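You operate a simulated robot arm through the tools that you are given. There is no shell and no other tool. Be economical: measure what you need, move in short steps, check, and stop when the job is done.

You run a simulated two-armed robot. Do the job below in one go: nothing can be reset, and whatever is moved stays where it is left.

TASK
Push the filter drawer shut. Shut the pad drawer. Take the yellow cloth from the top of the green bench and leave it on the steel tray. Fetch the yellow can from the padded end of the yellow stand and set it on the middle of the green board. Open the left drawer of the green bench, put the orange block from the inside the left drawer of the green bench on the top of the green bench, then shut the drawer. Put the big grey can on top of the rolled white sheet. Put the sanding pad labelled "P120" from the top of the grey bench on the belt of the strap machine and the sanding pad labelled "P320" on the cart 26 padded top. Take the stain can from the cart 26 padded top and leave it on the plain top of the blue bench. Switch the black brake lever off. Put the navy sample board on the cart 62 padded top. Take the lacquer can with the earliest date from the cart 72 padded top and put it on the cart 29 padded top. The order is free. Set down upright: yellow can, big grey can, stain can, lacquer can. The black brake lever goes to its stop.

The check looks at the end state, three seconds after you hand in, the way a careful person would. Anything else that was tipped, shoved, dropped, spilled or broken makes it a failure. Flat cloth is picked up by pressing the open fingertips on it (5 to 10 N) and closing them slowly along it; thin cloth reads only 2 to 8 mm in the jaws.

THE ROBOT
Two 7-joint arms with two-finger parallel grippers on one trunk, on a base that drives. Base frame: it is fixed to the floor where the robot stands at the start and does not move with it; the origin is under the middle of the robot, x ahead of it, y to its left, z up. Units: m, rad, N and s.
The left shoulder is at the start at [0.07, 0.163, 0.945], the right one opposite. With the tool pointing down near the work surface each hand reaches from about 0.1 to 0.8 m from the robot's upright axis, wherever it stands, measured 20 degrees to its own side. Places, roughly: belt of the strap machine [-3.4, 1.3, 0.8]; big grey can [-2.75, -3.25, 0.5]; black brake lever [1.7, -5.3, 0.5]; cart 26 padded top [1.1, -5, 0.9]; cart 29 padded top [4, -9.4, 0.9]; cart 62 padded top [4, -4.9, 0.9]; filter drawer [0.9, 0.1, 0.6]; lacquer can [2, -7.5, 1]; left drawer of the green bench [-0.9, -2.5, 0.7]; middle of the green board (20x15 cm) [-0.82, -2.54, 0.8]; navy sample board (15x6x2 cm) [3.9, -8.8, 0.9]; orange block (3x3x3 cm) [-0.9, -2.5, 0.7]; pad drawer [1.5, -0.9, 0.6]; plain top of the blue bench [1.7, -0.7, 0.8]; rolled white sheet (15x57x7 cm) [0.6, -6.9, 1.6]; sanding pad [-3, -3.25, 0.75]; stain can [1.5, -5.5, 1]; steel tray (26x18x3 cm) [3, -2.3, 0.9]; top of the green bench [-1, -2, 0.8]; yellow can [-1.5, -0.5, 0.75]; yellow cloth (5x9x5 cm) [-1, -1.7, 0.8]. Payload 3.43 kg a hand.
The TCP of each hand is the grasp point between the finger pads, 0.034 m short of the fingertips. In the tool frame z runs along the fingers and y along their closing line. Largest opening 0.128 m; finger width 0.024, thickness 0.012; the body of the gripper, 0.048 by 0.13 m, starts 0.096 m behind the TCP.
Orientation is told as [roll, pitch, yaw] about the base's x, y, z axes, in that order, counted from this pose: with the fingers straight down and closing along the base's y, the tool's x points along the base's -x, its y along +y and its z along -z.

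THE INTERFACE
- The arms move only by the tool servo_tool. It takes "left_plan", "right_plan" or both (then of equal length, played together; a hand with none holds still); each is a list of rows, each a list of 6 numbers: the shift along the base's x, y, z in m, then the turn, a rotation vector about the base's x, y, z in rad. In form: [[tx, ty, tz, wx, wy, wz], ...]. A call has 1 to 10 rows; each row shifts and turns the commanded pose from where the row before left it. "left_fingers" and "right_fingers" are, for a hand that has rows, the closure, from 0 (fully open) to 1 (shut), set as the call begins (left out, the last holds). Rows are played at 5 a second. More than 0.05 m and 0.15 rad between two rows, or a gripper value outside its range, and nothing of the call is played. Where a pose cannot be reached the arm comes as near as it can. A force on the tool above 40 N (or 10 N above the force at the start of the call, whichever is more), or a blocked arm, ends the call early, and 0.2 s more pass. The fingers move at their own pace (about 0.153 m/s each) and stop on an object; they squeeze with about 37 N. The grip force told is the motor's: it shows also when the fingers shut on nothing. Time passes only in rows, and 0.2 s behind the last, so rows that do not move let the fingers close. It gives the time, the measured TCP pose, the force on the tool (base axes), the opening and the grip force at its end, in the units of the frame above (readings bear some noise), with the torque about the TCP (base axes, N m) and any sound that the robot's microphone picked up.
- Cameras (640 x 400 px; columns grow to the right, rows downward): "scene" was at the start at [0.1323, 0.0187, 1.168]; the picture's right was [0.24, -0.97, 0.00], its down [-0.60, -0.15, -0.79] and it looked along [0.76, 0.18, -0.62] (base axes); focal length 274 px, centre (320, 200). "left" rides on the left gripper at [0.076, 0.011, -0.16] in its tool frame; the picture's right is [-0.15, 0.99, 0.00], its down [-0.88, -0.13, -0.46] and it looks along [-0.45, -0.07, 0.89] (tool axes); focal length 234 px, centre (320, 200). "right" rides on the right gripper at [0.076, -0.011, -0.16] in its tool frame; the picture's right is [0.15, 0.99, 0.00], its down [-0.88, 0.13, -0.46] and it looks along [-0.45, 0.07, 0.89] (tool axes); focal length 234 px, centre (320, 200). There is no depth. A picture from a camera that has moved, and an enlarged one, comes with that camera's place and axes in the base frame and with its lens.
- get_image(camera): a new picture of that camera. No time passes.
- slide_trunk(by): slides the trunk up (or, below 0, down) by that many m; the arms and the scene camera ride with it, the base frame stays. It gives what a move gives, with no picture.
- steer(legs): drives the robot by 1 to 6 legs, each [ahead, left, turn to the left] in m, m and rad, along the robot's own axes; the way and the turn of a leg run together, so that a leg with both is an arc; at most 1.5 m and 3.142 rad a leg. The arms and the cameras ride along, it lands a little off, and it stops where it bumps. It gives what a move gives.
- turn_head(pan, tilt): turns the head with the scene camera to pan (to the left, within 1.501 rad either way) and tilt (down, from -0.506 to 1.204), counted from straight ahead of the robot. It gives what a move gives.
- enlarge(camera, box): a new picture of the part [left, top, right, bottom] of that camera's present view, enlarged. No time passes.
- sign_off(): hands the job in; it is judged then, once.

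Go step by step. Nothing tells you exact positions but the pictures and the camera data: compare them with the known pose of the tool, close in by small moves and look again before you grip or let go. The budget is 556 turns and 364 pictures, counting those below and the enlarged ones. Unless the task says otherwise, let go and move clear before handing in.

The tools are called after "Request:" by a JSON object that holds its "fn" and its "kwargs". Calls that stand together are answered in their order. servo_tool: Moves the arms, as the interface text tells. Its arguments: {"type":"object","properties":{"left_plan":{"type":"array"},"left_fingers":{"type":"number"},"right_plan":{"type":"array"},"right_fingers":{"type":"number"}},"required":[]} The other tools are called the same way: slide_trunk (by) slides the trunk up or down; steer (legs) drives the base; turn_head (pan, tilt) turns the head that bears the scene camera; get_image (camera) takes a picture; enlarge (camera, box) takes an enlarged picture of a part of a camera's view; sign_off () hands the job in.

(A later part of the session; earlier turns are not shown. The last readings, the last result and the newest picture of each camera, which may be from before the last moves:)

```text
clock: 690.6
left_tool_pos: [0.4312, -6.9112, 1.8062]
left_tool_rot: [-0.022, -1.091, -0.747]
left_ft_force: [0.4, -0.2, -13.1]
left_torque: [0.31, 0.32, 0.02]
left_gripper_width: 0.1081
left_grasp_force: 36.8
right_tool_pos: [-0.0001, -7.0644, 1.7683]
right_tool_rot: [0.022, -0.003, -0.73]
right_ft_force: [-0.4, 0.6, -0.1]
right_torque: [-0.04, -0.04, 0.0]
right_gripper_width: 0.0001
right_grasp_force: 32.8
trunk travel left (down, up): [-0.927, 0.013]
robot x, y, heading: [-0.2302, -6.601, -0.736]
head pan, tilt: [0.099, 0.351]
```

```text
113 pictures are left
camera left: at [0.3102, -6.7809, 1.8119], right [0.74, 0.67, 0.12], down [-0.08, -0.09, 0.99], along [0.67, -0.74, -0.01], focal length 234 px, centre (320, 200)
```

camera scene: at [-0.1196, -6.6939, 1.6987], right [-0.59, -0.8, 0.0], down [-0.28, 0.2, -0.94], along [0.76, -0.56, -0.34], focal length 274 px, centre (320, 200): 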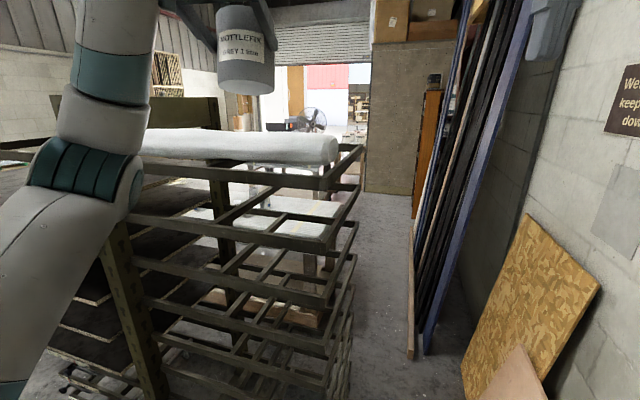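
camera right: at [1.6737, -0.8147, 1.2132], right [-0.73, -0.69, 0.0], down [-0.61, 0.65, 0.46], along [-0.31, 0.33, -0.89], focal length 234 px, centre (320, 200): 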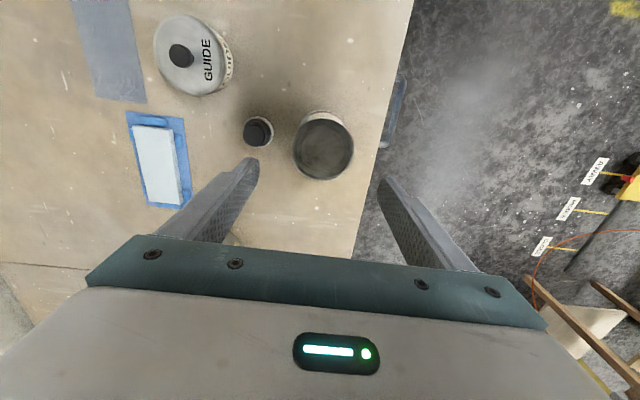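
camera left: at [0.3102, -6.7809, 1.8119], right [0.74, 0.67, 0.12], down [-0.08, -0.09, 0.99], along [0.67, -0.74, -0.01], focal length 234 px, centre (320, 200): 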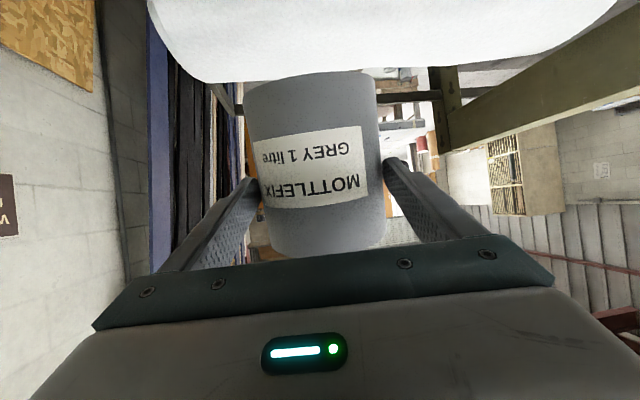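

Now it's clear above. The target centre on the roll is about (0.573, -7.040). I'll move the can forward over it.

Request:
{"fn": "servo_tool", "kwargs": {"left_plan": [[0.026, -0.024, 0, 0, 0, 0], [0.026, -0.024, 0, 0, 0, 0], [0.026, -0.023, 0, 0, 0, 0], [0.026, -0.023, 0, 0, 0, 0], [0.025, -0.023, 0, 0, 0, 0]]}}

Request:
{"fn": "get_image", "kwargs": {"camera": "scene"}}

Request:
{"fn": "get_image", "kwargs": {"camera": "left"}}

```text
clock: 691.8
left_tool_pos: [0.5619, -7.0321, 1.8043]
left_tool_rot: [-0.02, -1.09, -0.747]
left_ft_force: [-0.1, 0.1, -11.8]
left_torque: [0.33, 0.32, 0.0]
left_gripper_width: 0.1085
left_grasp_force: 37.0
right_tool_pos: [0.0018, -7.0662, 1.7676]
right_tool_rot: [0.021, 0.0, -0.729]
right_ft_force: [0.8, -0.1, -0.3]
right_torque: [0.0, 0.01, 0.0]
right_gripper_width: 0.0
right_grasp_force: 33.1
trunk travel left (down, up): [-0.927, 0.013]
robot x, y, heading: [-0.2294, -6.6039, -0.74]
head pan, tilt: [0.099, 0.351]
```

```text
112 pictures are left
camera scene: at [-0.117, -6.6967, 1.6984], right [-0.59, -0.8, 0.0], down [-0.28, 0.21, -0.94], along [0.75, -0.56, -0.35], focal length 274 px, centre (320, 200)
```

scene: 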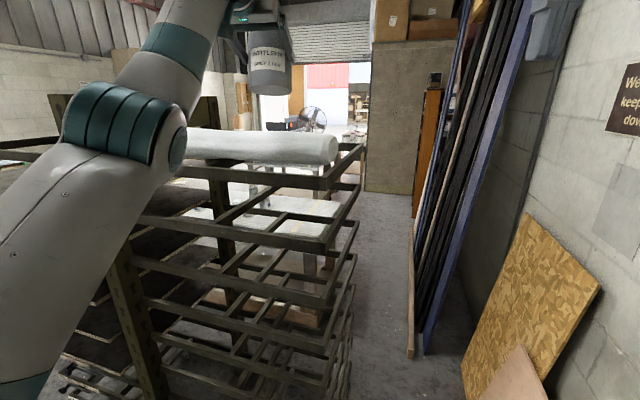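

```text
111 pictures are left
camera left: at [0.4417, -6.9009, 1.8101], right [0.74, 0.67, 0.12], down [-0.08, -0.09, 0.99], along [0.67, -0.74, -0.01], focal length 234 px, centre (320, 200)
```

left: 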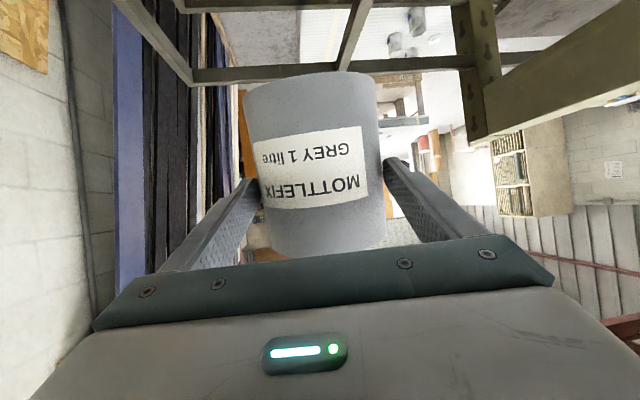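

The can is over the roll's crest line, within about 2 cm. I'll lower slowly until contact.

Request:
{"fn": "servo_tool", "kwargs": {"left_plan": [[0.001, -0.001, -0.03, 0, 0, 0], [0.001, -0.001, -0.03, 0, 0, 0], [0, 0, -0.02, 0, 0, 0], [0, 0, -0.006, 0, 0, 0], [0, 0, -0.006, 0, 0, 0], [0, 0, -0.006, 0, 0, 0]]}}

Request:
{"fn": "get_image", "kwargs": {"camera": "scene"}}

```text
clock: 693.2
left_tool_pos: [0.5633, -7.031, 1.7097]
left_tool_rot: [-0.023, -1.099, -0.745]
left_ft_force: [3.4, -0.6, -4.1]
left_torque: [0.21, -0.5, -0.12]
left_gripper_width: 0.1083
left_grasp_force: 37.0
right_tool_pos: [0.0009, -7.0637, 1.7686]
right_tool_rot: [0.024, -0.003, -0.728]
right_ft_force: [0.1, -0.2, 0.2]
right_torque: [0.0, 0.0, 0.0]
right_gripper_width: 0.0
right_grasp_force: 33.2
trunk travel left (down, up): [-0.927, 0.013]
robot x, y, heading: [-0.2305, -6.605, -0.737]
head pan, tilt: [0.099, 0.351]
```

```text
110 pictures are left
camera scene: at [-0.1176, -6.6943, 1.6989], right [-0.59, -0.8, 0.0], down [-0.28, 0.2, -0.94], along [0.75, -0.56, -0.34], focal length 274 px, centre (320, 200)
```

scene: 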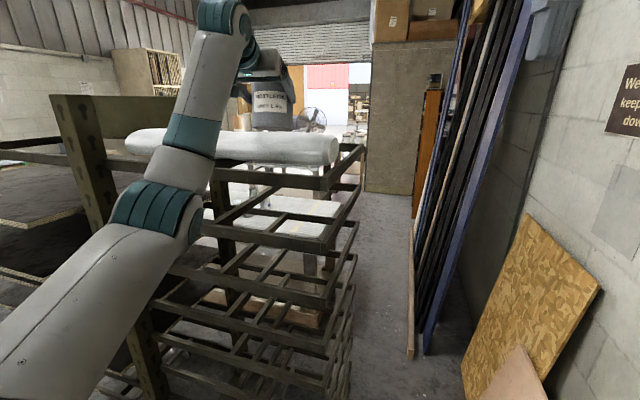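

Request:
{"fn": "enlarge", "kwargs": {"camera": "scene", "box": [190, 60, 350, 180]}}

```text
3.33 times, centred on (270, 120) of scene
camera zoom: at [-0.1176, -6.6943, 1.6989], right [-0.59, -0.8, 0.0], down [-0.28, 0.2, -0.94], along [0.75, -0.56, -0.34], focal length 914 px, centre (487, 467)
```

zoom: 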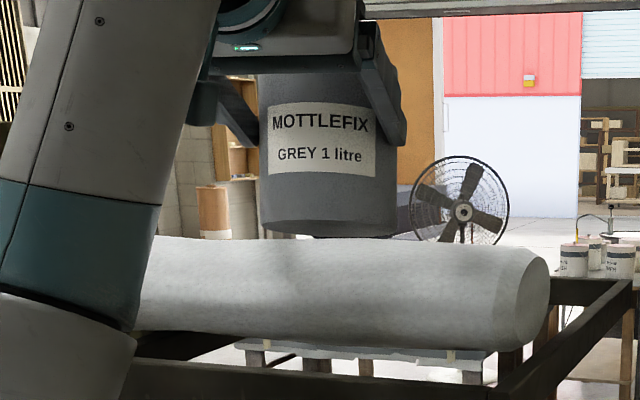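

The can leans slightly because the hand's pitch drifted. I'll lift a little, correct the pitch, then lower again.

Request:
{"fn": "servo_tool", "kwargs": {"left_plan": [[0, 0, 0.025, 0, 0, 0], [0, 0, 0, -0.023, -0.024, 0], [0, 0, 0, -0.023, -0.024, 0], [0, 0, 0, 0, 0, 0]]}}

Request:
{"fn": "enlarge", "kwargs": {"camera": "scene", "box": [190, 60, 350, 180]}}

```text
clock: 694.2
left_tool_pos: [0.5645, -7.0318, 1.7322]
left_tool_rot: [-0.029, -1.159, -0.74]
left_ft_force: [-0.4, -0.5, -12.9]
left_torque: [0.29, 0.37, 0.01]
left_gripper_width: 0.1086
left_grasp_force: 37.2
right_tool_pos: [0.0031, -7.0649, 1.7687]
right_tool_rot: [0.022, -0.002, -0.729]
right_ft_force: [0.0, 0.1, 0.0]
right_torque: [-0.01, -0.01, 0.0]
right_gripper_width: 0.0
right_grasp_force: 32.7
trunk travel left (down, up): [-0.927, 0.013]
robot x, y, heading: [-0.234, -6.603, -0.736]
head pan, tilt: [0.099, 0.351]
```

```text
3.33 times, centred on (270, 120) of scene
camera zoom: at [-0.1168, -6.6946, 1.6986], right [-0.59, -0.8, 0.0], down [-0.28, 0.21, -0.94], along [0.75, -0.56, -0.35], focal length 914 px, centre (487, 467)
```

zoom: 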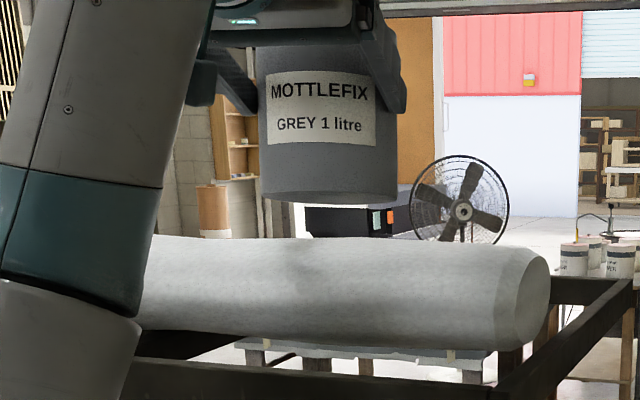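

The can is vertical now. I'll tilt the free right hand forward to use its camera as a second viewpoint on the can and roll.

Request:
{"fn": "servo_tool", "kwargs": {"right_plan": [[0, 0, 0, -0.1, -0.108, 0], [0, 0, 0, -0.1, -0.108, 0], [0, 0, 0, -0.1, -0.108, 0], [0, 0, 0, -0.1, -0.108, 0]]}}

Request:
{"fn": "get_image", "kwargs": {"camera": "right"}}

```text
clock: 695.2
left_tool_pos: [0.5629, -7.0298, 1.7327]
left_tool_rot: [-0.029, -1.158, -0.742]
left_ft_force: [-0.2, 0.7, -12.9]
left_torque: [0.32, 0.3, -0.01]
left_gripper_width: 0.1085
left_grasp_force: 37.1
right_tool_pos: [0.0149, -7.1491, 1.8251]
right_tool_rot: [0.077, -0.603, -0.76]
right_ft_force: [-0.7, 0.0, 0.0]
right_torque: [-0.02, -0.06, 0.04]
right_gripper_width: 0.0
right_grasp_force: 33.5
right hand out of reach, approached as far as the arm can: row 2, 3, 4
trunk travel left (down, up): [-0.927, 0.013]
robot x, y, heading: [-0.2318, -6.6051, -0.736]
head pan, tilt: [0.099, 0.351]
```

```text
107 pictures are left
camera right: at [-0.1118, -7.0616, 1.9122], right [0.56, 0.83, -0.02], down [0.4, -0.25, 0.88], along [0.72, -0.5, -0.47], focal length 234 px, centre (320, 200)
```

right: 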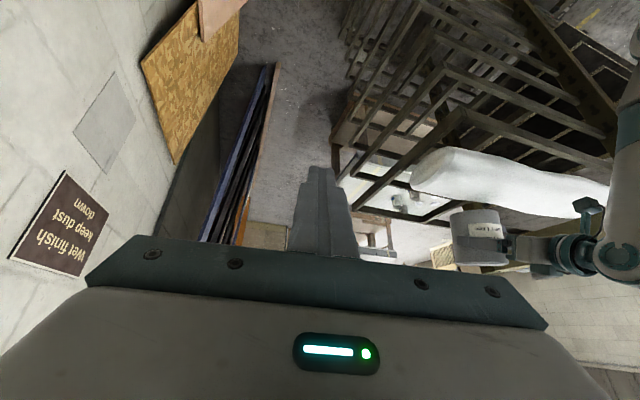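

Request:
{"fn": "enlarge", "kwargs": {"camera": "right", "box": [390, 120, 630, 270]}}

```text
2.67 times, centred on (510, 195) of right
camera zoom: at [-0.1118, -7.0616, 1.9122], right [0.56, 0.83, -0.02], down [0.4, -0.25, 0.88], along [0.72, -0.5, -0.47], focal length 624 px, centre (-187, 213)
```

zoom: 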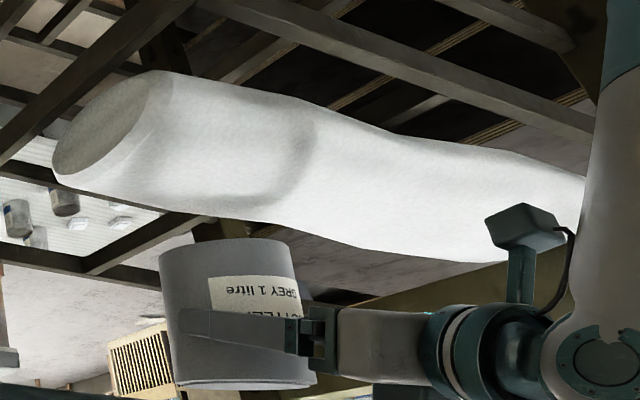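

From this view the roll's centre line is at about 4.5 cm nearer than the can. I'll shift the can back by that amount and check again.

Request:
{"fn": "servo_tool", "kwargs": {"left_plan": [[-0.009, 0.013, 0.005, 0, 0, 0], [-0.009, 0.013, 0, 0, 0, 0], [-0.009, 0.0125, 0, 0, 0, 0], [0, 0, 0, 0, 0, 0]]}}

Request:
{"fn": "enlarge", "kwargs": {"camera": "right", "box": [390, 120, 630, 270]}}

```text
clock: 696.2
left_tool_pos: [0.5369, -6.9926, 1.7382]
left_tool_rot: [-0.029, -1.157, -0.742]
left_ft_force: [-0.2, -0.3, -12.7]
left_torque: [0.34, 0.32, -0.03]
left_gripper_width: 0.1086
left_grasp_force: 37.0
right_tool_pos: [0.0155, -7.1525, 1.8219]
right_tool_rot: [0.076, -0.598, -0.768]
right_ft_force: [-0.7, 0.4, 0.7]
right_torque: [0.01, -0.01, -0.03]
right_gripper_width: 0.0001
right_grasp_force: 33.0
trunk travel left (down, up): [-0.927, 0.013]
robot x, y, heading: [-0.232, -6.5987, -0.738]
head pan, tilt: [0.099, 0.351]
```

```text
2.67 times, centred on (510, 195) of right
camera zoom: at [-0.1103, -7.0652, 1.9104], right [0.57, 0.82, -0.02], down [0.4, -0.26, 0.88], along [0.72, -0.51, -0.48], focal length 624 px, centre (-187, 213)
```

zoom: 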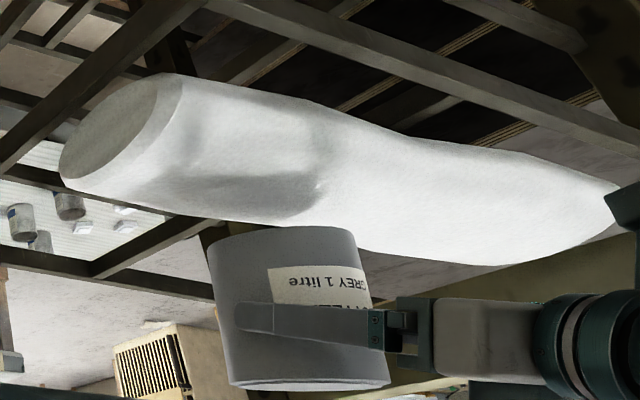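

The landing point now projects onto the roll's crest. I'll lower gently.

Request:
{"fn": "servo_tool", "kwargs": {"left_plan": [[0, 0, -0.02, 0, 0, 0], [0, 0, -0.006, 0, 0, 0], [0, 0, -0.005, 0, 0, 0], [0, 0, -0.004, 0, 0, 0], [0, 0, -0.004, 0, 0, 0], [0, 0, 0, 0, 0, 0]]}}

Request:
{"fn": "enlarge", "kwargs": {"camera": "right", "box": [390, 120, 630, 270]}}

Request:
{"fn": "enlarge", "kwargs": {"camera": "scene", "box": [190, 60, 350, 180]}}

```text
clock: 697.6
left_tool_pos: [0.5311, -6.9887, 1.703]
left_tool_rot: [-0.025, -1.166, -0.744]
left_ft_force: [-2.7, 3.5, 14.3]
left_torque: [-0.42, -1.45, 0.13]
left_gripper_width: 0.1085
left_grasp_force: 37.1
right_tool_pos: [0.0086, -7.1518, 1.8229]
right_tool_rot: [0.077, -0.597, -0.772]
right_ft_force: [0.4, -0.2, -0.1]
right_torque: [0.01, -0.03, 0.0]
right_gripper_width: 0.0001
right_grasp_force: 33.5
trunk travel left (down, up): [-0.927, 0.013]
robot x, y, heading: [-0.2244, -6.6033, -0.736]
head pan, tilt: [0.099, 0.351]
```

```text
2.67 times, centred on (510, 195) of right
camera zoom: at [-0.1167, -7.0629, 1.9108], right [0.57, 0.82, -0.02], down [0.4, -0.26, 0.88], along [0.72, -0.51, -0.48], focal length 624 px, centre (-187, 213)
```

zoom: 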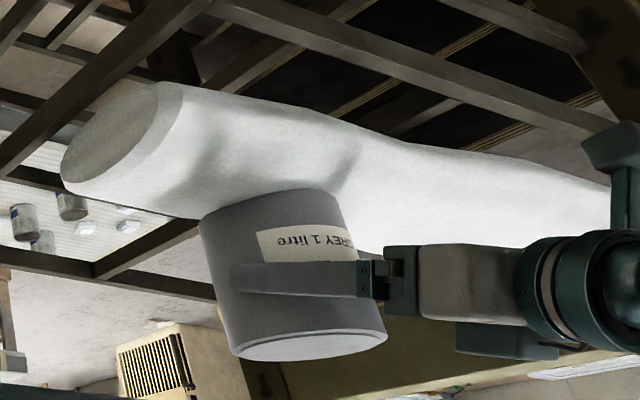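

```text
3.33 times, centred on (270, 120) of scene
camera zoom: at [-0.1229, -6.6908, 1.6994], right [-0.59, -0.8, 0.0], down [-0.27, 0.2, -0.94], along [0.76, -0.56, -0.34], focal length 914 px, centre (487, 467)
```

zoom: 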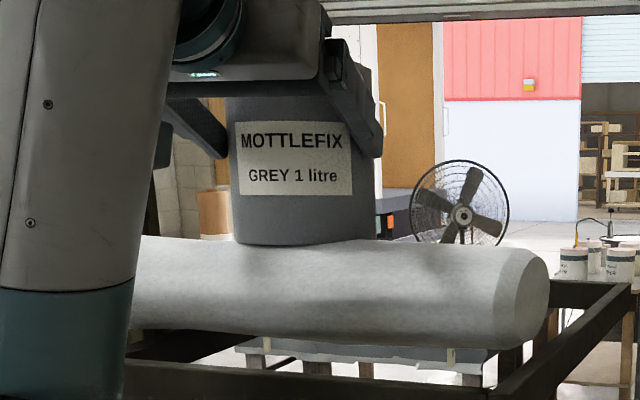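

The contact is at the can's far edge, so the crest is a little further. I'll lift slightly, shift 3 cm forward and test the contact balance again.

Request:
{"fn": "servo_tool", "kwargs": {"left_plan": [[0, 0, 0.02, 0, 0, 0], [0.0095, -0.0125, 0, 0, 0, 0], [0.0095, -0.0125, 0, 0, 0, 0], [0, 0, -0.008, 0, 0, 0], [0, 0, -0.004, 0, 0, 0], [0, 0, -0.004, 0, 0, 0], [0, 0, -0.003, 0, 0, 0], [0, 0, 0, 0, 0, 0]]}}

Request:
{"fn": "enlarge", "kwargs": {"camera": "right", "box": [390, 120, 630, 270]}}

```text
clock: 699.4
left_tool_pos: [0.5534, -7.0156, 1.7022]
left_tool_rot: [-0.026, -1.164, -0.744]
left_ft_force: [5.0, -2.1, 5.7]
left_torque: [0.04, -1.28, -0.1]
left_gripper_width: 0.1085
left_grasp_force: 36.8
right_tool_pos: [0.0133, -7.1566, 1.8188]
right_tool_rot: [0.076, -0.588, -0.773]
right_ft_force: [0.4, -0.8, 0.7]
right_torque: [-0.01, 0.0, 0.02]
right_gripper_width: 0.0001
right_grasp_force: 32.5
trunk travel left (down, up): [-0.927, 0.013]
robot x, y, heading: [-0.2285, -6.5985, -0.735]
head pan, tilt: [0.099, 0.351]
```

```text
2.67 times, centred on (510, 195) of right
camera zoom: at [-0.1108, -7.0676, 1.9082], right [0.57, 0.82, -0.02], down [0.41, -0.26, 0.88], along [0.71, -0.51, -0.48], focal length 624 px, centre (-187, 213)
```

zoom: 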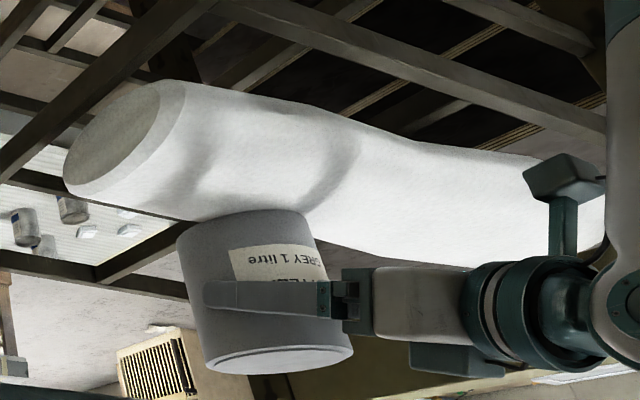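

The crest is about 2 cm further, and the can leans a few degrees towards the wall. I'll lift, correct both and lower again.

Request:
{"fn": "servo_tool", "kwargs": {"left_plan": [[0, 0, 0.02, 0, 0, 0], [0.0052, -0.0075, 0, -0.015, 0.021, 0], [0.0052, -0.0075, 0, -0.015, 0.021, 0], [0, 0, 0, 0, 0, 0]]}}

Request:
{"fn": "enlarge", "kwargs": {"camera": "scene", "box": [190, 60, 350, 180]}}

Request:
{"fn": "servo_tool", "kwargs": {"left_plan": [[0, 0, -0.008, 0, 0, 0], [0, 0, -0.004, 0, 0, 0], [0, 0, -0.004, 0, 0, 0], [0, 0, -0.003, 0, 0, 0], [0, 0, -0.002, 0, 0, 0], [0, 0, 0, 0, 0, 0]]}}

Request:
{"fn": "enlarge", "kwargs": {"camera": "right", "box": [390, 120, 630, 270]}}

```text
clock: 700.4
left_tool_pos: [0.5653, -7.0324, 1.7176]
left_tool_rot: [-0.152, -1.142, -0.627]
left_ft_force: [0.1, -0.6, -12.8]
left_torque: [0.33, 0.32, 0.01]
left_gripper_width: 0.1083
left_grasp_force: 37.6
right_tool_pos: [0.0164, -7.1579, 1.8169]
right_tool_rot: [0.078, -0.588, -0.771]
right_ft_force: [0.1, 0.6, -0.5]
right_torque: [-0.02, 0.0, -0.01]
right_gripper_width: 0.0
right_grasp_force: 33.0
trunk travel left (down, up): [-0.927, 0.013]
robot x, y, heading: [-0.2287, -6.5985, -0.733]
head pan, tilt: [0.099, 0.351]
```

```text
3.33 times, centred on (270, 120) of scene
camera zoom: at [-0.1165, -6.6946, 1.6985], right [-0.59, -0.8, 0.0], down [-0.28, 0.21, -0.94], along [0.75, -0.56, -0.35], focal length 914 px, centre (487, 467)
```

zoom: 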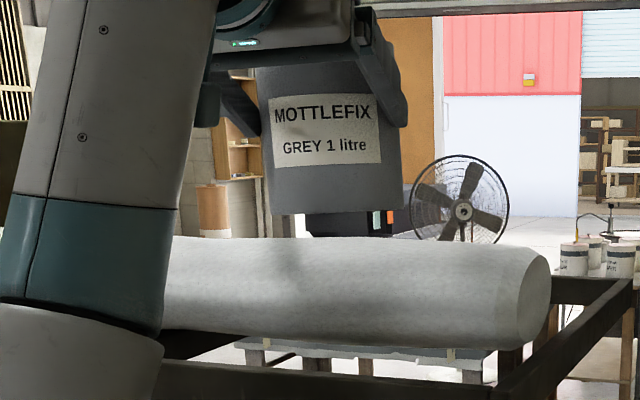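

```text
clock: 701.8
left_tool_pos: [0.5613, -7.032, 1.702]
left_tool_rot: [-0.147, -1.154, -0.631]
left_ft_force: [4.1, -3.2, 12.7]
left_torque: [0.24, -1.72, -0.21]
left_gripper_width: 0.1085
left_grasp_force: 37.0
right_tool_pos: [0.0132, -7.1557, 1.8176]
right_tool_rot: [0.078, -0.588, -0.773]
right_ft_force: [0.6, 0.4, -0.2]
right_torque: [-0.03, -0.01, 0.0]
right_gripper_width: 0.0
right_grasp_force: 32.7
trunk travel left (down, up): [-0.927, 0.013]
robot x, y, heading: [-0.2292, -6.6047, -0.737]
head pan, tilt: [0.099, 0.351]
```

```text
2.67 times, centred on (510, 195) of right
camera zoom: at [-0.1123, -7.0677, 1.9081], right [0.57, 0.82, -0.02], down [0.41, -0.26, 0.88], along [0.71, -0.51, -0.48], focal length 624 px, centre (-187, 213)
```

zoom: 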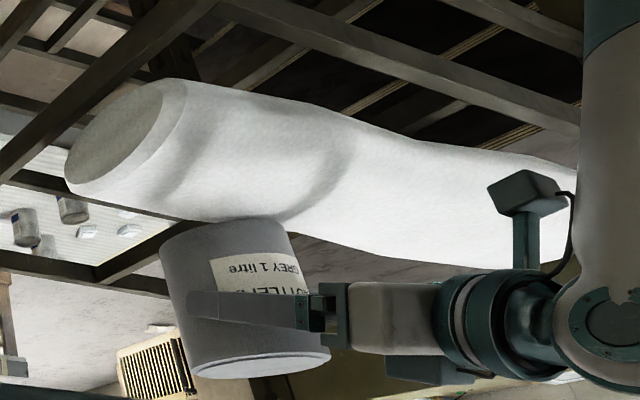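

Balance across the roll is now within about 1 cm. I'll make one last small correction, set the can down, then open just a few millimetres so that the fingers still cage it while I check.

Request:
{"fn": "servo_tool", "kwargs": {"left_plan": [[0, 0, 0.015, 0, 0, 0], [0.0058, -0.0082, 0, 0.011, -0.016, 0], [0, 0, -0.008, 0, 0, 0], [0, 0, -0.004, 0, 0, 0], [0, 0, -0.003, 0, 0, 0], [0, 0, -0.002, 0, 0, 0], [0, 0, 0, 0, 0, 0]]}}

Request:
{"fn": "servo_tool", "kwargs": {"left_plan": [[0, 0, 0, 0, 0, 0], [0, 0, 0, 0, 0, 0], [0, 0, 0, 0, 0, 0]], "left_fingers": 0.13}}

Request:
{"fn": "enlarge", "kwargs": {"camera": "right", "box": [390, 120, 630, 270]}}

Request:
{"fn": "enlarge", "kwargs": {"camera": "scene", "box": [190, 60, 350, 180]}}

```text
clock: 703.4
left_tool_pos: [0.5698, -7.0414, 1.7013]
left_tool_rot: [-0.103, -1.158, -0.672]
left_ft_force: [5.5, -4.6, 11.1]
left_torque: [0.4, -1.56, -0.36]
left_gripper_width: 0.1089
left_grasp_force: 37.2
right_tool_pos: [0.0156, -7.1561, 1.8176]
right_tool_rot: [0.077, -0.588, -0.774]
right_ft_force: [0.4, -0.4, 0.0]
right_torque: [0.0, 0.01, -0.01]
right_gripper_width: 0.0
right_grasp_force: 33.3
trunk travel left (down, up): [-0.927, 0.013]
robot x, y, heading: [-0.2337, -6.6016, -0.734]
head pan, tilt: [0.099, 0.351]
```

```text
clock: 704.2
left_tool_pos: [0.5685, -7.04, 1.6967]
left_tool_rot: [-0.103, -1.151, -0.669]
left_ft_force: [-0.9, -0.1, 0.3]
left_torque: [0.04, 0.0, 0.01]
left_gripper_width: 0.1114
left_grasp_force: 0.2
right_tool_pos: [0.0133, -7.1554, 1.8186]
right_tool_rot: [0.077, -0.587, -0.773]
right_ft_force: [0.0, 0.7, 0.8]
right_torque: [-0.01, 0.02, 0.02]
right_gripper_width: 0.0
right_grasp_force: 32.6
trunk travel left (down, up): [-0.927, 0.013]
robot x, y, heading: [-0.2287, -6.6055, -0.732]
head pan, tilt: [0.099, 0.351]
```

```text
2.67 times, centred on (510, 195) of right
camera zoom: at [-0.1111, -7.0675, 1.9079], right [0.57, 0.82, -0.02], down [0.41, -0.26, 0.88], along [0.71, -0.51, -0.48], focal length 624 px, centre (-187, 213)
```

zoom: 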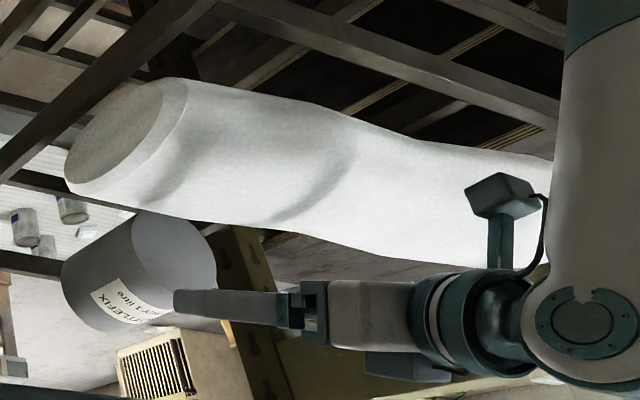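

```text
3.33 times, centred on (270, 120) of scene
camera zoom: at [-0.1195, -6.6933, 1.6989], right [-0.59, -0.8, 0.0], down [-0.28, 0.2, -0.94], along [0.76, -0.56, -0.34], focal length 914 px, centre (487, 467)
```

zoom: 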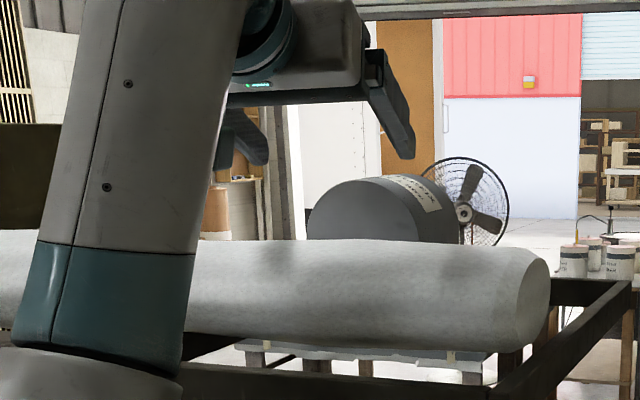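

The can toppled when I let go. I'll see where it has come to rest.

Request:
{"fn": "servo_tool", "kwargs": {"left_plan": [[0, 0, 0.01, 0, 0, 0]]}}

Request:
{"fn": "get_image", "kwargs": {"camera": "right"}}

Request:
{"fn": "get_image", "kwargs": {"camera": "scene"}}

```text
clock: 704.6
left_tool_pos: [0.5694, -7.0391, 1.7068]
left_tool_rot: [-0.109, -1.154, -0.67]
left_ft_force: [-0.7, 0.6, 0.4]
left_torque: [0.01, 0.0, 0.0]
left_gripper_width: 0.1115
left_grasp_force: 0.0
right_tool_pos: [0.0126, -7.155, 1.8179]
right_tool_rot: [0.076, -0.589, -0.77]
right_ft_force: [0.4, -0.2, 0.4]
right_torque: [0.0, -0.04, 0.0]
right_gripper_width: 0.0001
right_grasp_force: 32.4
trunk travel left (down, up): [-0.927, 0.013]
robot x, y, heading: [-0.2344, -6.6026, -0.739]
head pan, tilt: [0.099, 0.351]
```

```text
97 pictures are left
camera right: at [-0.1114, -7.0673, 1.908], right [0.57, 0.82, -0.02], down [0.41, -0.26, 0.88], along [0.71, -0.51, -0.48], focal length 234 px, centre (320, 200)
```

right: 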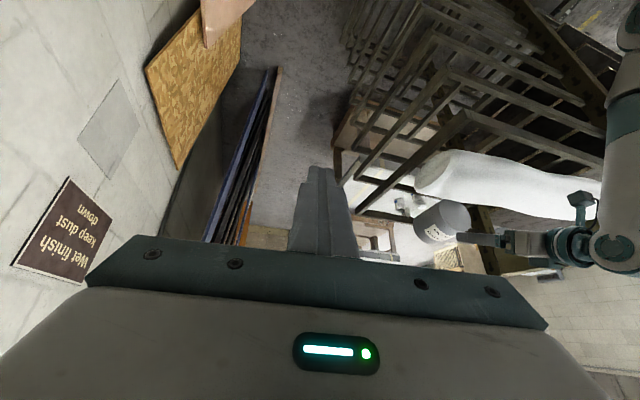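

```text
96 pictures are left
camera scene: at [-0.1197, -6.6931, 1.6989], right [-0.59, -0.8, 0.0], down [-0.28, 0.2, -0.94], along [0.76, -0.56, -0.34], focal length 274 px, centre (320, 200)
```

scene: 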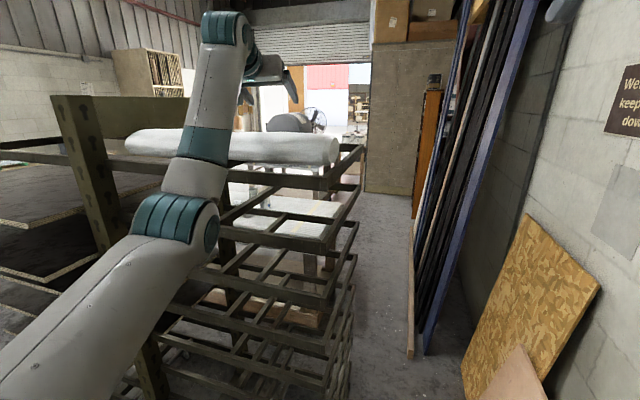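

It has come to rest lying on its side on the far side of the roll, so it's recoverable. I'll look at it closely.

Request:
{"fn": "enlarge", "kwargs": {"camera": "right", "box": [390, 150, 550, 280]}}

Request:
{"fn": "enlarge", "kwargs": {"camera": "scene", "box": [230, 90, 380, 190]}}

Request:
{"fn": "get_image", "kwargs": {"camera": "left"}}

```text
3.08 times, centred on (470, 215) of right
camera zoom: at [-0.1114, -7.0673, 1.908], right [0.57, 0.82, -0.02], down [0.41, -0.26, 0.88], along [0.71, -0.51, -0.48], focal length 720 px, centre (-142, 154)
```

zoom: 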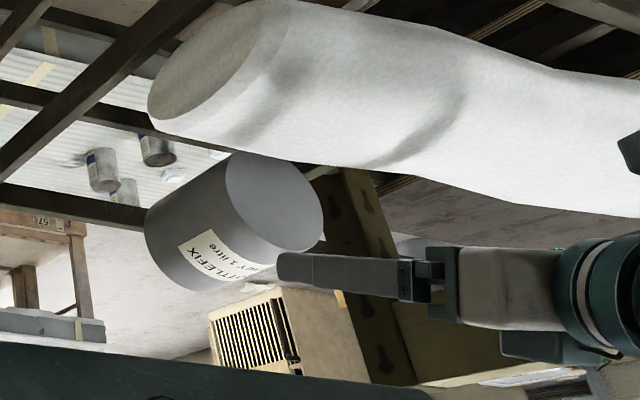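

```text
4.00 times, centred on (305, 140) of scene
camera zoom: at [-0.1197, -6.6931, 1.6989], right [-0.59, -0.8, 0.0], down [-0.28, 0.2, -0.94], along [0.76, -0.56, -0.34], focal length 1097 px, centre (380, 440)
```

zoom: 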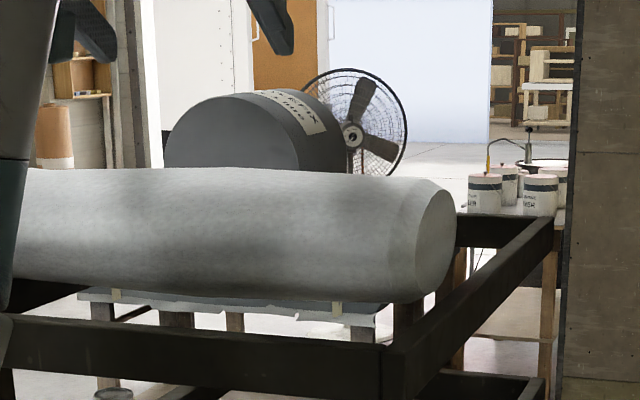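

```text
93 pictures are left
camera left: at [0.4492, -6.909, 1.7017], right [0.73, 0.68, 0.09], down [-0.11, -0.02, 0.99], along [0.67, -0.74, 0.06], focal length 234 px, centre (320, 200)
```

left: 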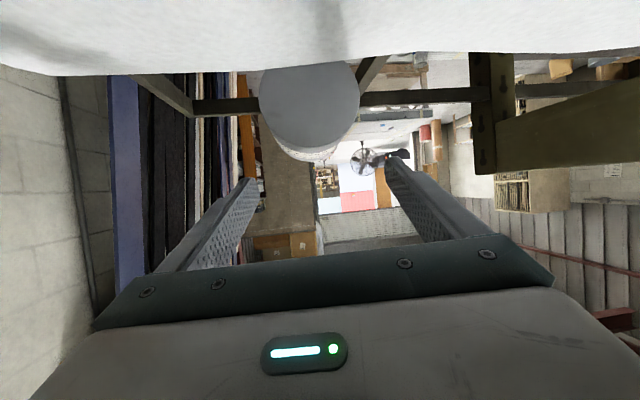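

The can lies beyond the crest with its base towards me. I can grip it from above with the fingers tilted down, carry it to a bench, right it there and try again nearer to the true crest. First I'll lift, open and get closer.

Request:
{"fn": "servo_tool", "kwargs": {"left_plan": [[0, 0, 0.04, 0, 0, 0], [0, 0, 0.03, 0.089, 0.088, 0], [0, 0, 0, 0.089, 0.088, 0]], "left_fingers": 0}}

Request:
{"fn": "steer", "kwargs": {"legs": [[0.12, 0, 0]]}}

Request:
{"fn": "get_image", "kwargs": {"camera": "left"}}

```text
clock: 705.4
left_tool_pos: [0.5515, -7.0241, 1.7633]
left_tool_rot: [-0.056, -0.908, -0.715]
left_ft_force: [-0.5, -0.3, -0.3]
left_torque: [0.04, -0.01, 0.01]
left_gripper_width: 0.1278
left_grasp_force: 0.0
left hand out of reach, approached as far as the arm can: row 3
right_tool_pos: [0.01, -7.1547, 1.82]
right_tool_rot: [0.079, -0.592, -0.773]
right_ft_force: [0.0, 0.4, -0.1]
right_torque: [0.01, 0.0, 0.0]
right_gripper_width: 0.0002
right_grasp_force: 32.8
trunk travel left (down, up): [-0.927, 0.013]
robot x, y, heading: [-0.228, -6.5987, -0.734]
head pan, tilt: [0.099, 0.351]
```

```text
clock: 706.7
left_tool_pos: [0.635, -7.098, 1.7679]
left_tool_rot: [-0.056, -0.912, -0.712]
left_ft_force: [-1.1, -0.1, 0.9]
left_torque: [0.02, -0.02, 0.01]
left_gripper_width: 0.128
left_grasp_force: 0.1
right_tool_pos: [0.0905, -7.2281, 1.8221]
right_tool_rot: [0.077, -0.596, -0.772]
right_ft_force: [-0.7, 0.9, -0.3]
right_torque: [-0.04, -0.07, -0.02]
right_gripper_width: 0.0001
right_grasp_force: 33.2
trunk travel left (down, up): [-0.927, 0.013]
robot x, y, heading: [-0.1429, -6.679, -0.739]
head pan, tilt: [0.099, 0.351]
```

```text
92 pictures are left
camera left: at [0.5168, -6.9699, 1.8039], right [0.75, 0.66, 0.08], down [0.06, -0.19, 0.98], along [0.66, -0.73, -0.19], focal length 234 px, centre (320, 200)
```

left: 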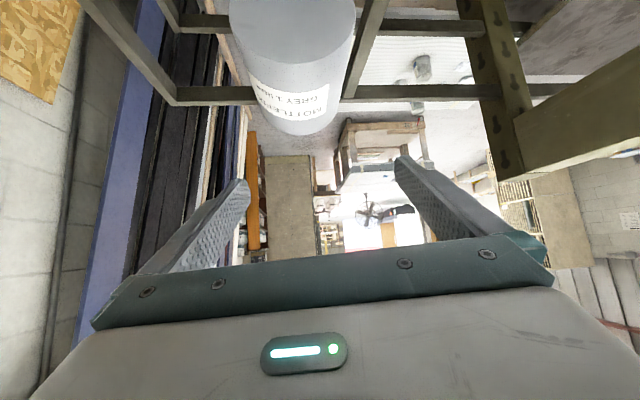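

The hand is right above the can and aligned with it. I'll descend around it and grip.

Request:
{"fn": "servo_tool", "kwargs": {"left_plan": [[-0.003, -0.003, -0.035, 0, 0, 0], [-0.002, -0.003, -0.035, 0, 0, 0], [0, 0, -0.025, 0, 0, 0], [0, 0, -0.01, 0, 0, 0], [0, 0, 0, 0, 0, 0]]}}

Request:
{"fn": "get_image", "kwargs": {"camera": "left"}}

```text
clock: 707.9
left_tool_pos: [0.638, -7.1105, 1.6568]
left_tool_rot: [-0.058, -0.905, -0.712]
left_ft_force: [0.2, 1.1, 0.0]
left_torque: [0.01, 0.01, 0.0]
left_gripper_width: 0.1283
left_grasp_force: 0.1
right_tool_pos: [0.0996, -7.2357, 1.8187]
right_tool_rot: [0.079, -0.589, -0.778]
right_ft_force: [-0.5, -0.1, 0.4]
right_torque: [0.01, 0.02, 0.03]
right_gripper_width: 0.0
right_grasp_force: 33.1
trunk travel left (down, up): [-0.927, 0.013]
robot x, y, heading: [-0.1473, -6.6794, -0.736]
head pan, tilt: [0.099, 0.351]
```

```text
91 pictures are left
camera left: at [0.5201, -6.9831, 1.6942], right [0.75, 0.66, 0.08], down [0.07, -0.2, 0.98], along [0.66, -0.73, -0.19], focal length 234 px, centre (320, 200)
```

left: 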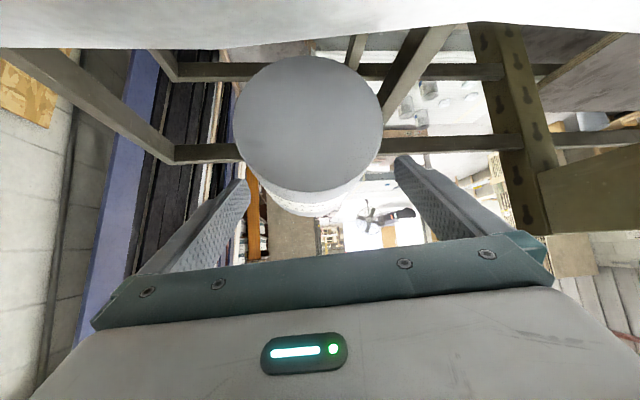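

Request:
{"fn": "servo_tool", "kwargs": {"left_plan": [[0.006, -0.008, -0.012, 0, 0, 0], [0.005, -0.007, -0.012, 0, 0, 0], [0, 0, -0.01, 0, 0, 0]]}}

Request:
{"fn": "servo_tool", "kwargs": {"left_plan": [[0, 0, 0, 0, 0, 0], [0, 0, 0, 0, 0, 0], [0, 0, 0, 0, 0, 0], [0, 0, 0, 0, 0, 0]], "left_fingers": 1}}

Request:
{"fn": "get_image", "kwargs": {"camera": "left"}}

```text
clock: 708.7
left_tool_pos: [0.638, -7.1148, 1.6357]
left_tool_rot: [-0.059, -0.919, -0.71]
left_ft_force: [0.3, 0.6, 0.1]
left_torque: [-0.01, -0.01, -0.01]
left_gripper_width: 0.1278
left_grasp_force: 0.0
right_tool_pos: [0.0886, -7.226, 1.8244]
right_tool_rot: [0.083, -0.6, -0.777]
right_ft_force: [0.1, 0.0, 0.8]
right_torque: [0.02, 0.02, 0.01]
right_gripper_width: 0.0
right_grasp_force: 33.0
trunk travel left (down, up): [-0.927, 0.013]
robot x, y, heading: [-0.145, -6.6848, -0.734]
head pan, tilt: [0.099, 0.351]
```

```text
clock: 709.7
left_tool_pos: [0.6386, -7.1154, 1.6355]
left_tool_rot: [-0.06, -0.924, -0.709]
left_ft_force: [-0.8, -5.8, 19.5]
left_torque: [-0.72, 0.0, -0.57]
left_gripper_width: 0.1112
left_grasp_force: 37.4
right_tool_pos: [0.0868, -7.2261, 1.8236]
right_tool_rot: [0.083, -0.598, -0.776]
right_ft_force: [-0.4, -0.5, 0.2]
right_torque: [0.01, -0.02, -0.02]
right_gripper_width: 0.0003
right_grasp_force: 33.4
trunk travel left (down, up): [-0.927, 0.013]
robot x, y, heading: [-0.1433, -6.6852, -0.738]
head pan, tilt: [0.099, 0.351]
```

```text
90 pictures are left
camera left: at [0.5201, -6.9876, 1.6702], right [0.75, 0.66, 0.08], down [0.06, -0.18, 0.98], along [0.66, -0.73, -0.17], focal length 234 px, centre (320, 200)
```

left: 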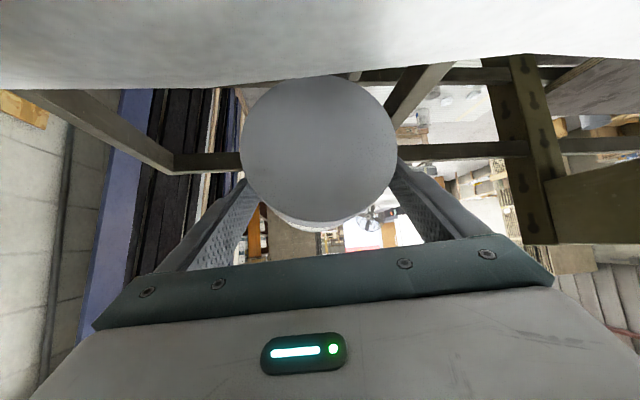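

Gripped. I'll lift slowly and check the weight.

Request:
{"fn": "servo_tool", "kwargs": {"left_plan": [[0, 0, 0.015, 0, 0, 0], [0, 0, 0.02, 0, 0, 0], [0, 0, 0.025, 0, 0, 0], [0, 0, 0.025, 0, 0, 0], [0, 0, 0.025, 0, 0, 0]]}}

Request:
{"fn": "get_image", "kwargs": {"camera": "left"}}

```text
clock: 710.9
left_tool_pos: [0.6507, -7.1285, 1.7293]
left_tool_rot: [-0.058, -0.9, -0.711]
left_ft_force: [0.2, -1.3, -13.8]
left_torque: [0.35, 0.32, 0.0]
left_gripper_width: 0.1096
left_grasp_force: 37.3
right_tool_pos: [0.1023, -7.2372, 1.818]
right_tool_rot: [0.083, -0.586, -0.777]
right_ft_force: [-0.4, -0.2, -0.2]
right_torque: [-0.03, 0.02, -0.01]
right_gripper_width: 0.0
right_grasp_force: 32.6
trunk travel left (down, up): [-0.927, 0.013]
robot x, y, heading: [-0.1467, -6.684, -0.733]
head pan, tilt: [0.099, 0.351]
```

```text
89 pictures are left
camera left: at [0.5338, -7.0007, 1.7683], right [0.75, 0.66, 0.08], down [0.07, -0.2, 0.98], along [0.66, -0.72, -0.2], focal length 234 px, centre (320, 200)
```

left: 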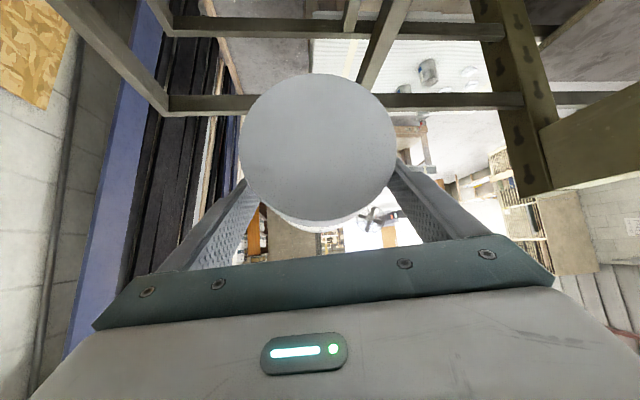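

The can is held again, base towards me. I'll raise it, back out of the corridor and set it upright on the grey bench's corner, where I can also do the pads.

Request:
{"fn": "servo_tool", "kwargs": {"left_plan": [[0, 0, 0.03, 0, 0, 0], [0, 0, 0.03, 0, 0, 0], [-0.02, 0.02, 0.0, 0, 0, 0], [-0.02, 0.02, 0.0, 0, 0, 0], [-0.02, 0.02, 0.0, 0, 0, 0]]}}

Request:
{"fn": "steer", "kwargs": {"legs": [[-0.15, 0, 0], [0, 0, -0.22], [0, -0.1, 0], [-1.0, 0, 0]]}}

Request:
{"fn": "get_image", "kwargs": {"camera": "scene"}}

```text
clock: 712.1
left_tool_pos: [0.5707, -7.0461, 1.7727]
left_tool_rot: [-0.057, -0.908, -0.71]
left_ft_force: [-0.6, 0.6, -12.3]
left_torque: [0.34, 0.34, -0.01]
left_gripper_width: 0.1073
left_grasp_force: 37.0
left hand out of reach, approached as far as the arm can: row 1, 2
right_tool_pos: [0.0988, -7.2357, 1.8191]
right_tool_rot: [0.081, -0.59, -0.776]
right_ft_force: [0.0, 0.4, 0.6]
right_torque: [-0.03, -0.05, 0.01]
right_gripper_width: 0.0
right_grasp_force: 32.5
trunk travel left (down, up): [-0.927, 0.013]
robot x, y, heading: [-0.1389, -6.6824, -0.742]
head pan, tilt: [0.099, 0.351]
```

```text
clock: 719.8
left_tool_pos: [-0.2977, -6.333, 1.7688]
left_tool_rot: [-0.058, -0.902, -0.938]
left_ft_force: [-0.3, 0.4, -12.0]
left_torque: [0.42, 0.23, 0.0]
left_gripper_width: 0.107
left_grasp_force: 37.6
right_tool_pos: [-0.8001, -6.4091, 1.8167]
right_tool_rot: [0.081, -0.587, -1.003]
right_ft_force: [0.2, -0.8, -0.1]
right_torque: [0.02, 0.02, -0.04]
right_gripper_width: 0.0
right_grasp_force: 32.9
trunk travel left (down, up): [-0.927, 0.013]
robot x, y, heading: [-0.9131, -5.8115, -0.968]
head pan, tilt: [0.099, 0.351]
```

```text
88 pictures are left
camera scene: at [-0.8241, -5.9285, 1.6984], right [-0.76, -0.65, 0.0], down [-0.23, 0.26, -0.94], along [0.61, -0.71, -0.35], focal length 274 px, centre (320, 200)
```

scene: 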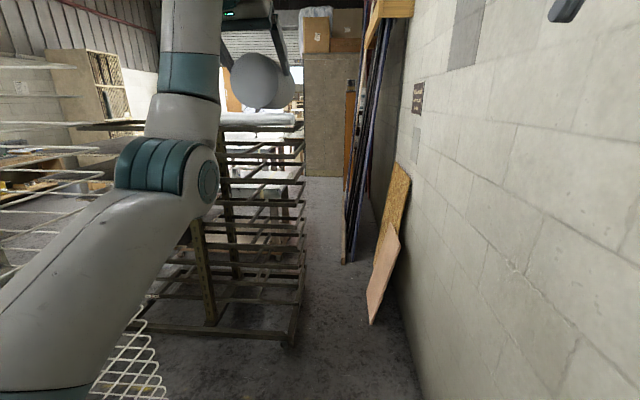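

Request:
{"fn": "steer", "kwargs": {"legs": [[-1.1, 0, 0.01], [-1.05, 0, 0], [0, 0.25, 0], [0, 0, 3.13]]}}

Request:
{"fn": "turn_head", "kwargs": {"pan": 0, "tilt": 0.6}}

Request:
{"fn": "get_image", "kwargs": {"camera": "scene"}}

```text
clock: 739.3
left_tool_pos: [-2.6049, -3.413, 1.7697]
left_tool_rot: [-0.059, -0.903, 2.23]
left_ft_force: [0.5, -0.1, -12.2]
left_torque: [-0.45, -0.27, 0.03]
left_gripper_width: 0.1064
left_grasp_force: 37.0
right_tool_pos: [-2.1039, -3.3219, 1.8185]
right_tool_rot: [0.081, -0.588, 2.169]
right_ft_force: [0.4, -0.1, 0.4]
right_torque: [0.02, 0.0, -0.01]
right_gripper_width: 0.0
right_grasp_force: 33.1
trunk travel left (down, up): [-0.927, 0.013]
robot x, y, heading: [-1.9755, -3.9138, 2.208]
head pan, tilt: [0.099, 0.351]
```

```text
clock: 740.1
left_tool_pos: [-2.6066, -3.4136, 1.7703]
left_tool_rot: [-0.057, -0.902, 2.232]
left_ft_force: [0.3, 0.5, -12.2]
left_torque: [-0.44, -0.25, 0.02]
left_gripper_width: 0.1068
left_grasp_force: 37.5
right_tool_pos: [-2.103, -3.3215, 1.8184]
right_tool_rot: [0.081, -0.588, 2.166]
right_ft_force: [-0.9, -0.1, 0.1]
right_torque: [0.0, -0.01, 0.01]
right_gripper_width: 0.0
right_grasp_force: 33.5
trunk travel left (down, up): [-0.927, 0.013]
robot x, y, heading: [-1.9752, -3.9173, 2.206]
head pan, tilt: [0.0, 0.6]
```

```text
87 pictures are left
camera scene: at [-2.0609, -3.8037, 1.6759], right [0.8, 0.59, 0.0], down [0.34, -0.45, -0.82], along [-0.49, 0.66, -0.57], focal length 274 px, centre (320, 200)
```

scene: 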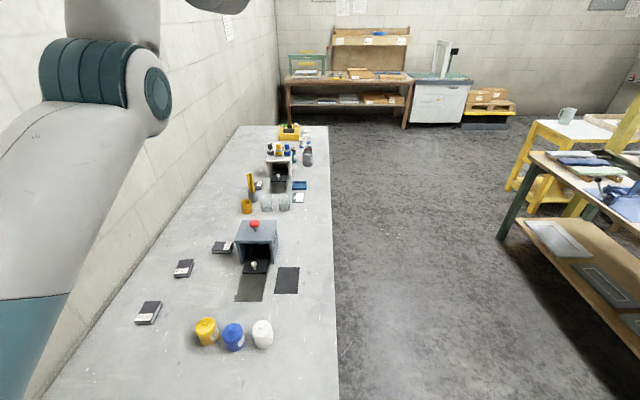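

I'll shift so the can will come down on the free bench corner, lower the trunk and tilt the hand upward to bring the can's axis towards vertical.

Request:
{"fn": "steer", "kwargs": {"legs": [[-0.22, -0.13, -0.02]]}}

Request:
{"fn": "slide_trunk", "kwargs": {"by": -0.4}}

Request:
{"fn": "slide_trunk", "kwargs": {"by": -0.2}}

Request:
{"fn": "servo_tool", "kwargs": {"left_plan": [[0, 0, 0, 0.116, 0.082, 0], [0, 0, 0, 0.116, 0.082, 0], [0, 0, 0, 0.116, 0.082, 0], [0, 0, 0, 0.116, 0.082, 0], [0, 0, 0, 0.116, 0.082, 0], [0, 0, 0, 0.116, 0.082, 0], [0, 0, 0, 0.05, 0.035, 0]]}}

Request:
{"fn": "get_image", "kwargs": {"camera": "scene"}}

```text
clock: 741.9
left_tool_pos: [-2.3677, -3.4966, 1.7657]
left_tool_rot: [-0.062, -0.896, 2.209]
left_ft_force: [-1.3, 0.1, -13.2]
left_torque: [-0.48, -0.26, 0.02]
left_gripper_width: 0.1064
left_grasp_force: 37.5
right_tool_pos: [-1.864, -3.4159, 1.8155]
right_tool_rot: [0.081, -0.583, 2.141]
right_ft_force: [-0.9, 0.5, 0.0]
right_torque: [0.02, -0.02, -0.02]
right_gripper_width: 0.0
right_grasp_force: 33.6
trunk travel left (down, up): [-0.927, 0.013]
robot x, y, heading: [-1.7425, -4.0196, 2.179]
head pan, tilt: [0.0, 0.6]
```

```text
clock: 745.7
left_tool_pos: [-2.3594, -3.5023, 1.3704]
left_tool_rot: [-0.059, -0.903, 2.206]
left_ft_force: [0.4, 1.2, -12.4]
left_torque: [-0.44, -0.28, 0.02]
left_gripper_width: 0.1063
left_grasp_force: 36.9
right_tool_pos: [-1.8551, -3.4219, 1.4191]
right_tool_rot: [0.083, -0.586, 2.14]
right_ft_force: [0.2, 0.6, 0.1]
right_torque: [0.0, -0.01, 0.0]
right_gripper_width: 0.0
right_grasp_force: 32.7
trunk travel left (down, up): [-0.527, 0.413]
robot x, y, heading: [-1.743, -4.0161, 2.186]
head pan, tilt: [0.0, 0.6]
```

```text
clock: 747.9
left_tool_pos: [-2.3586, -3.5018, 1.1706]
left_tool_rot: [-0.06, -0.901, 2.208]
left_ft_force: [1.0, 0.0, -12.9]
left_torque: [-0.45, -0.27, 0.03]
left_gripper_width: 0.1064
left_grasp_force: 37.1
right_tool_pos: [-1.8557, -3.421, 1.2196]
right_tool_rot: [0.084, -0.587, 2.14]
right_ft_force: [0.3, 0.1, -0.5]
right_torque: [0.01, -0.02, 0.0]
right_gripper_width: 0.0
right_grasp_force: 32.5
trunk travel left (down, up): [-0.327, 0.613]
robot x, y, heading: [-1.7433, -4.0162, 2.187]
head pan, tilt: [0.0, 0.6]
```

```text
clock: 749.5
left_tool_pos: [-2.3588, -3.5024, 1.1701]
left_tool_rot: [-3.127, -1.324, -1.013]
left_ft_force: [-0.7, 0.8, -11.1]
left_torque: [-0.66, -0.36, -0.01]
left_gripper_width: 0.1049
left_grasp_force: 37.1
right_tool_pos: [-1.8566, -3.423, 1.2191]
right_tool_rot: [0.082, -0.585, 2.141]
right_ft_force: [0.2, 0.0, -0.1]
right_torque: [-0.03, 0.02, 0.02]
right_gripper_width: 0.0
right_grasp_force: 32.9
trunk travel left (down, up): [-0.327, 0.613]
robot x, y, heading: [-1.7415, -4.018, 2.181]
head pan, tilt: [0.0, 0.6]
```

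```text
86 pictures are left
camera scene: at [-1.8272, -3.9019, 1.076], right [0.82, 0.57, 0.0], down [0.33, -0.46, -0.82], along [-0.47, 0.67, -0.57], focal length 274 px, centre (320, 200)
```

scene: 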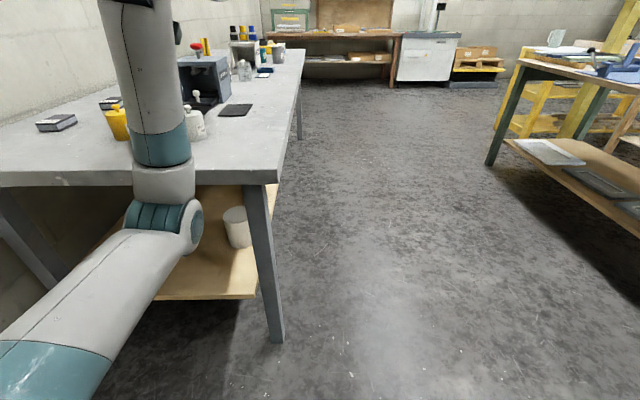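

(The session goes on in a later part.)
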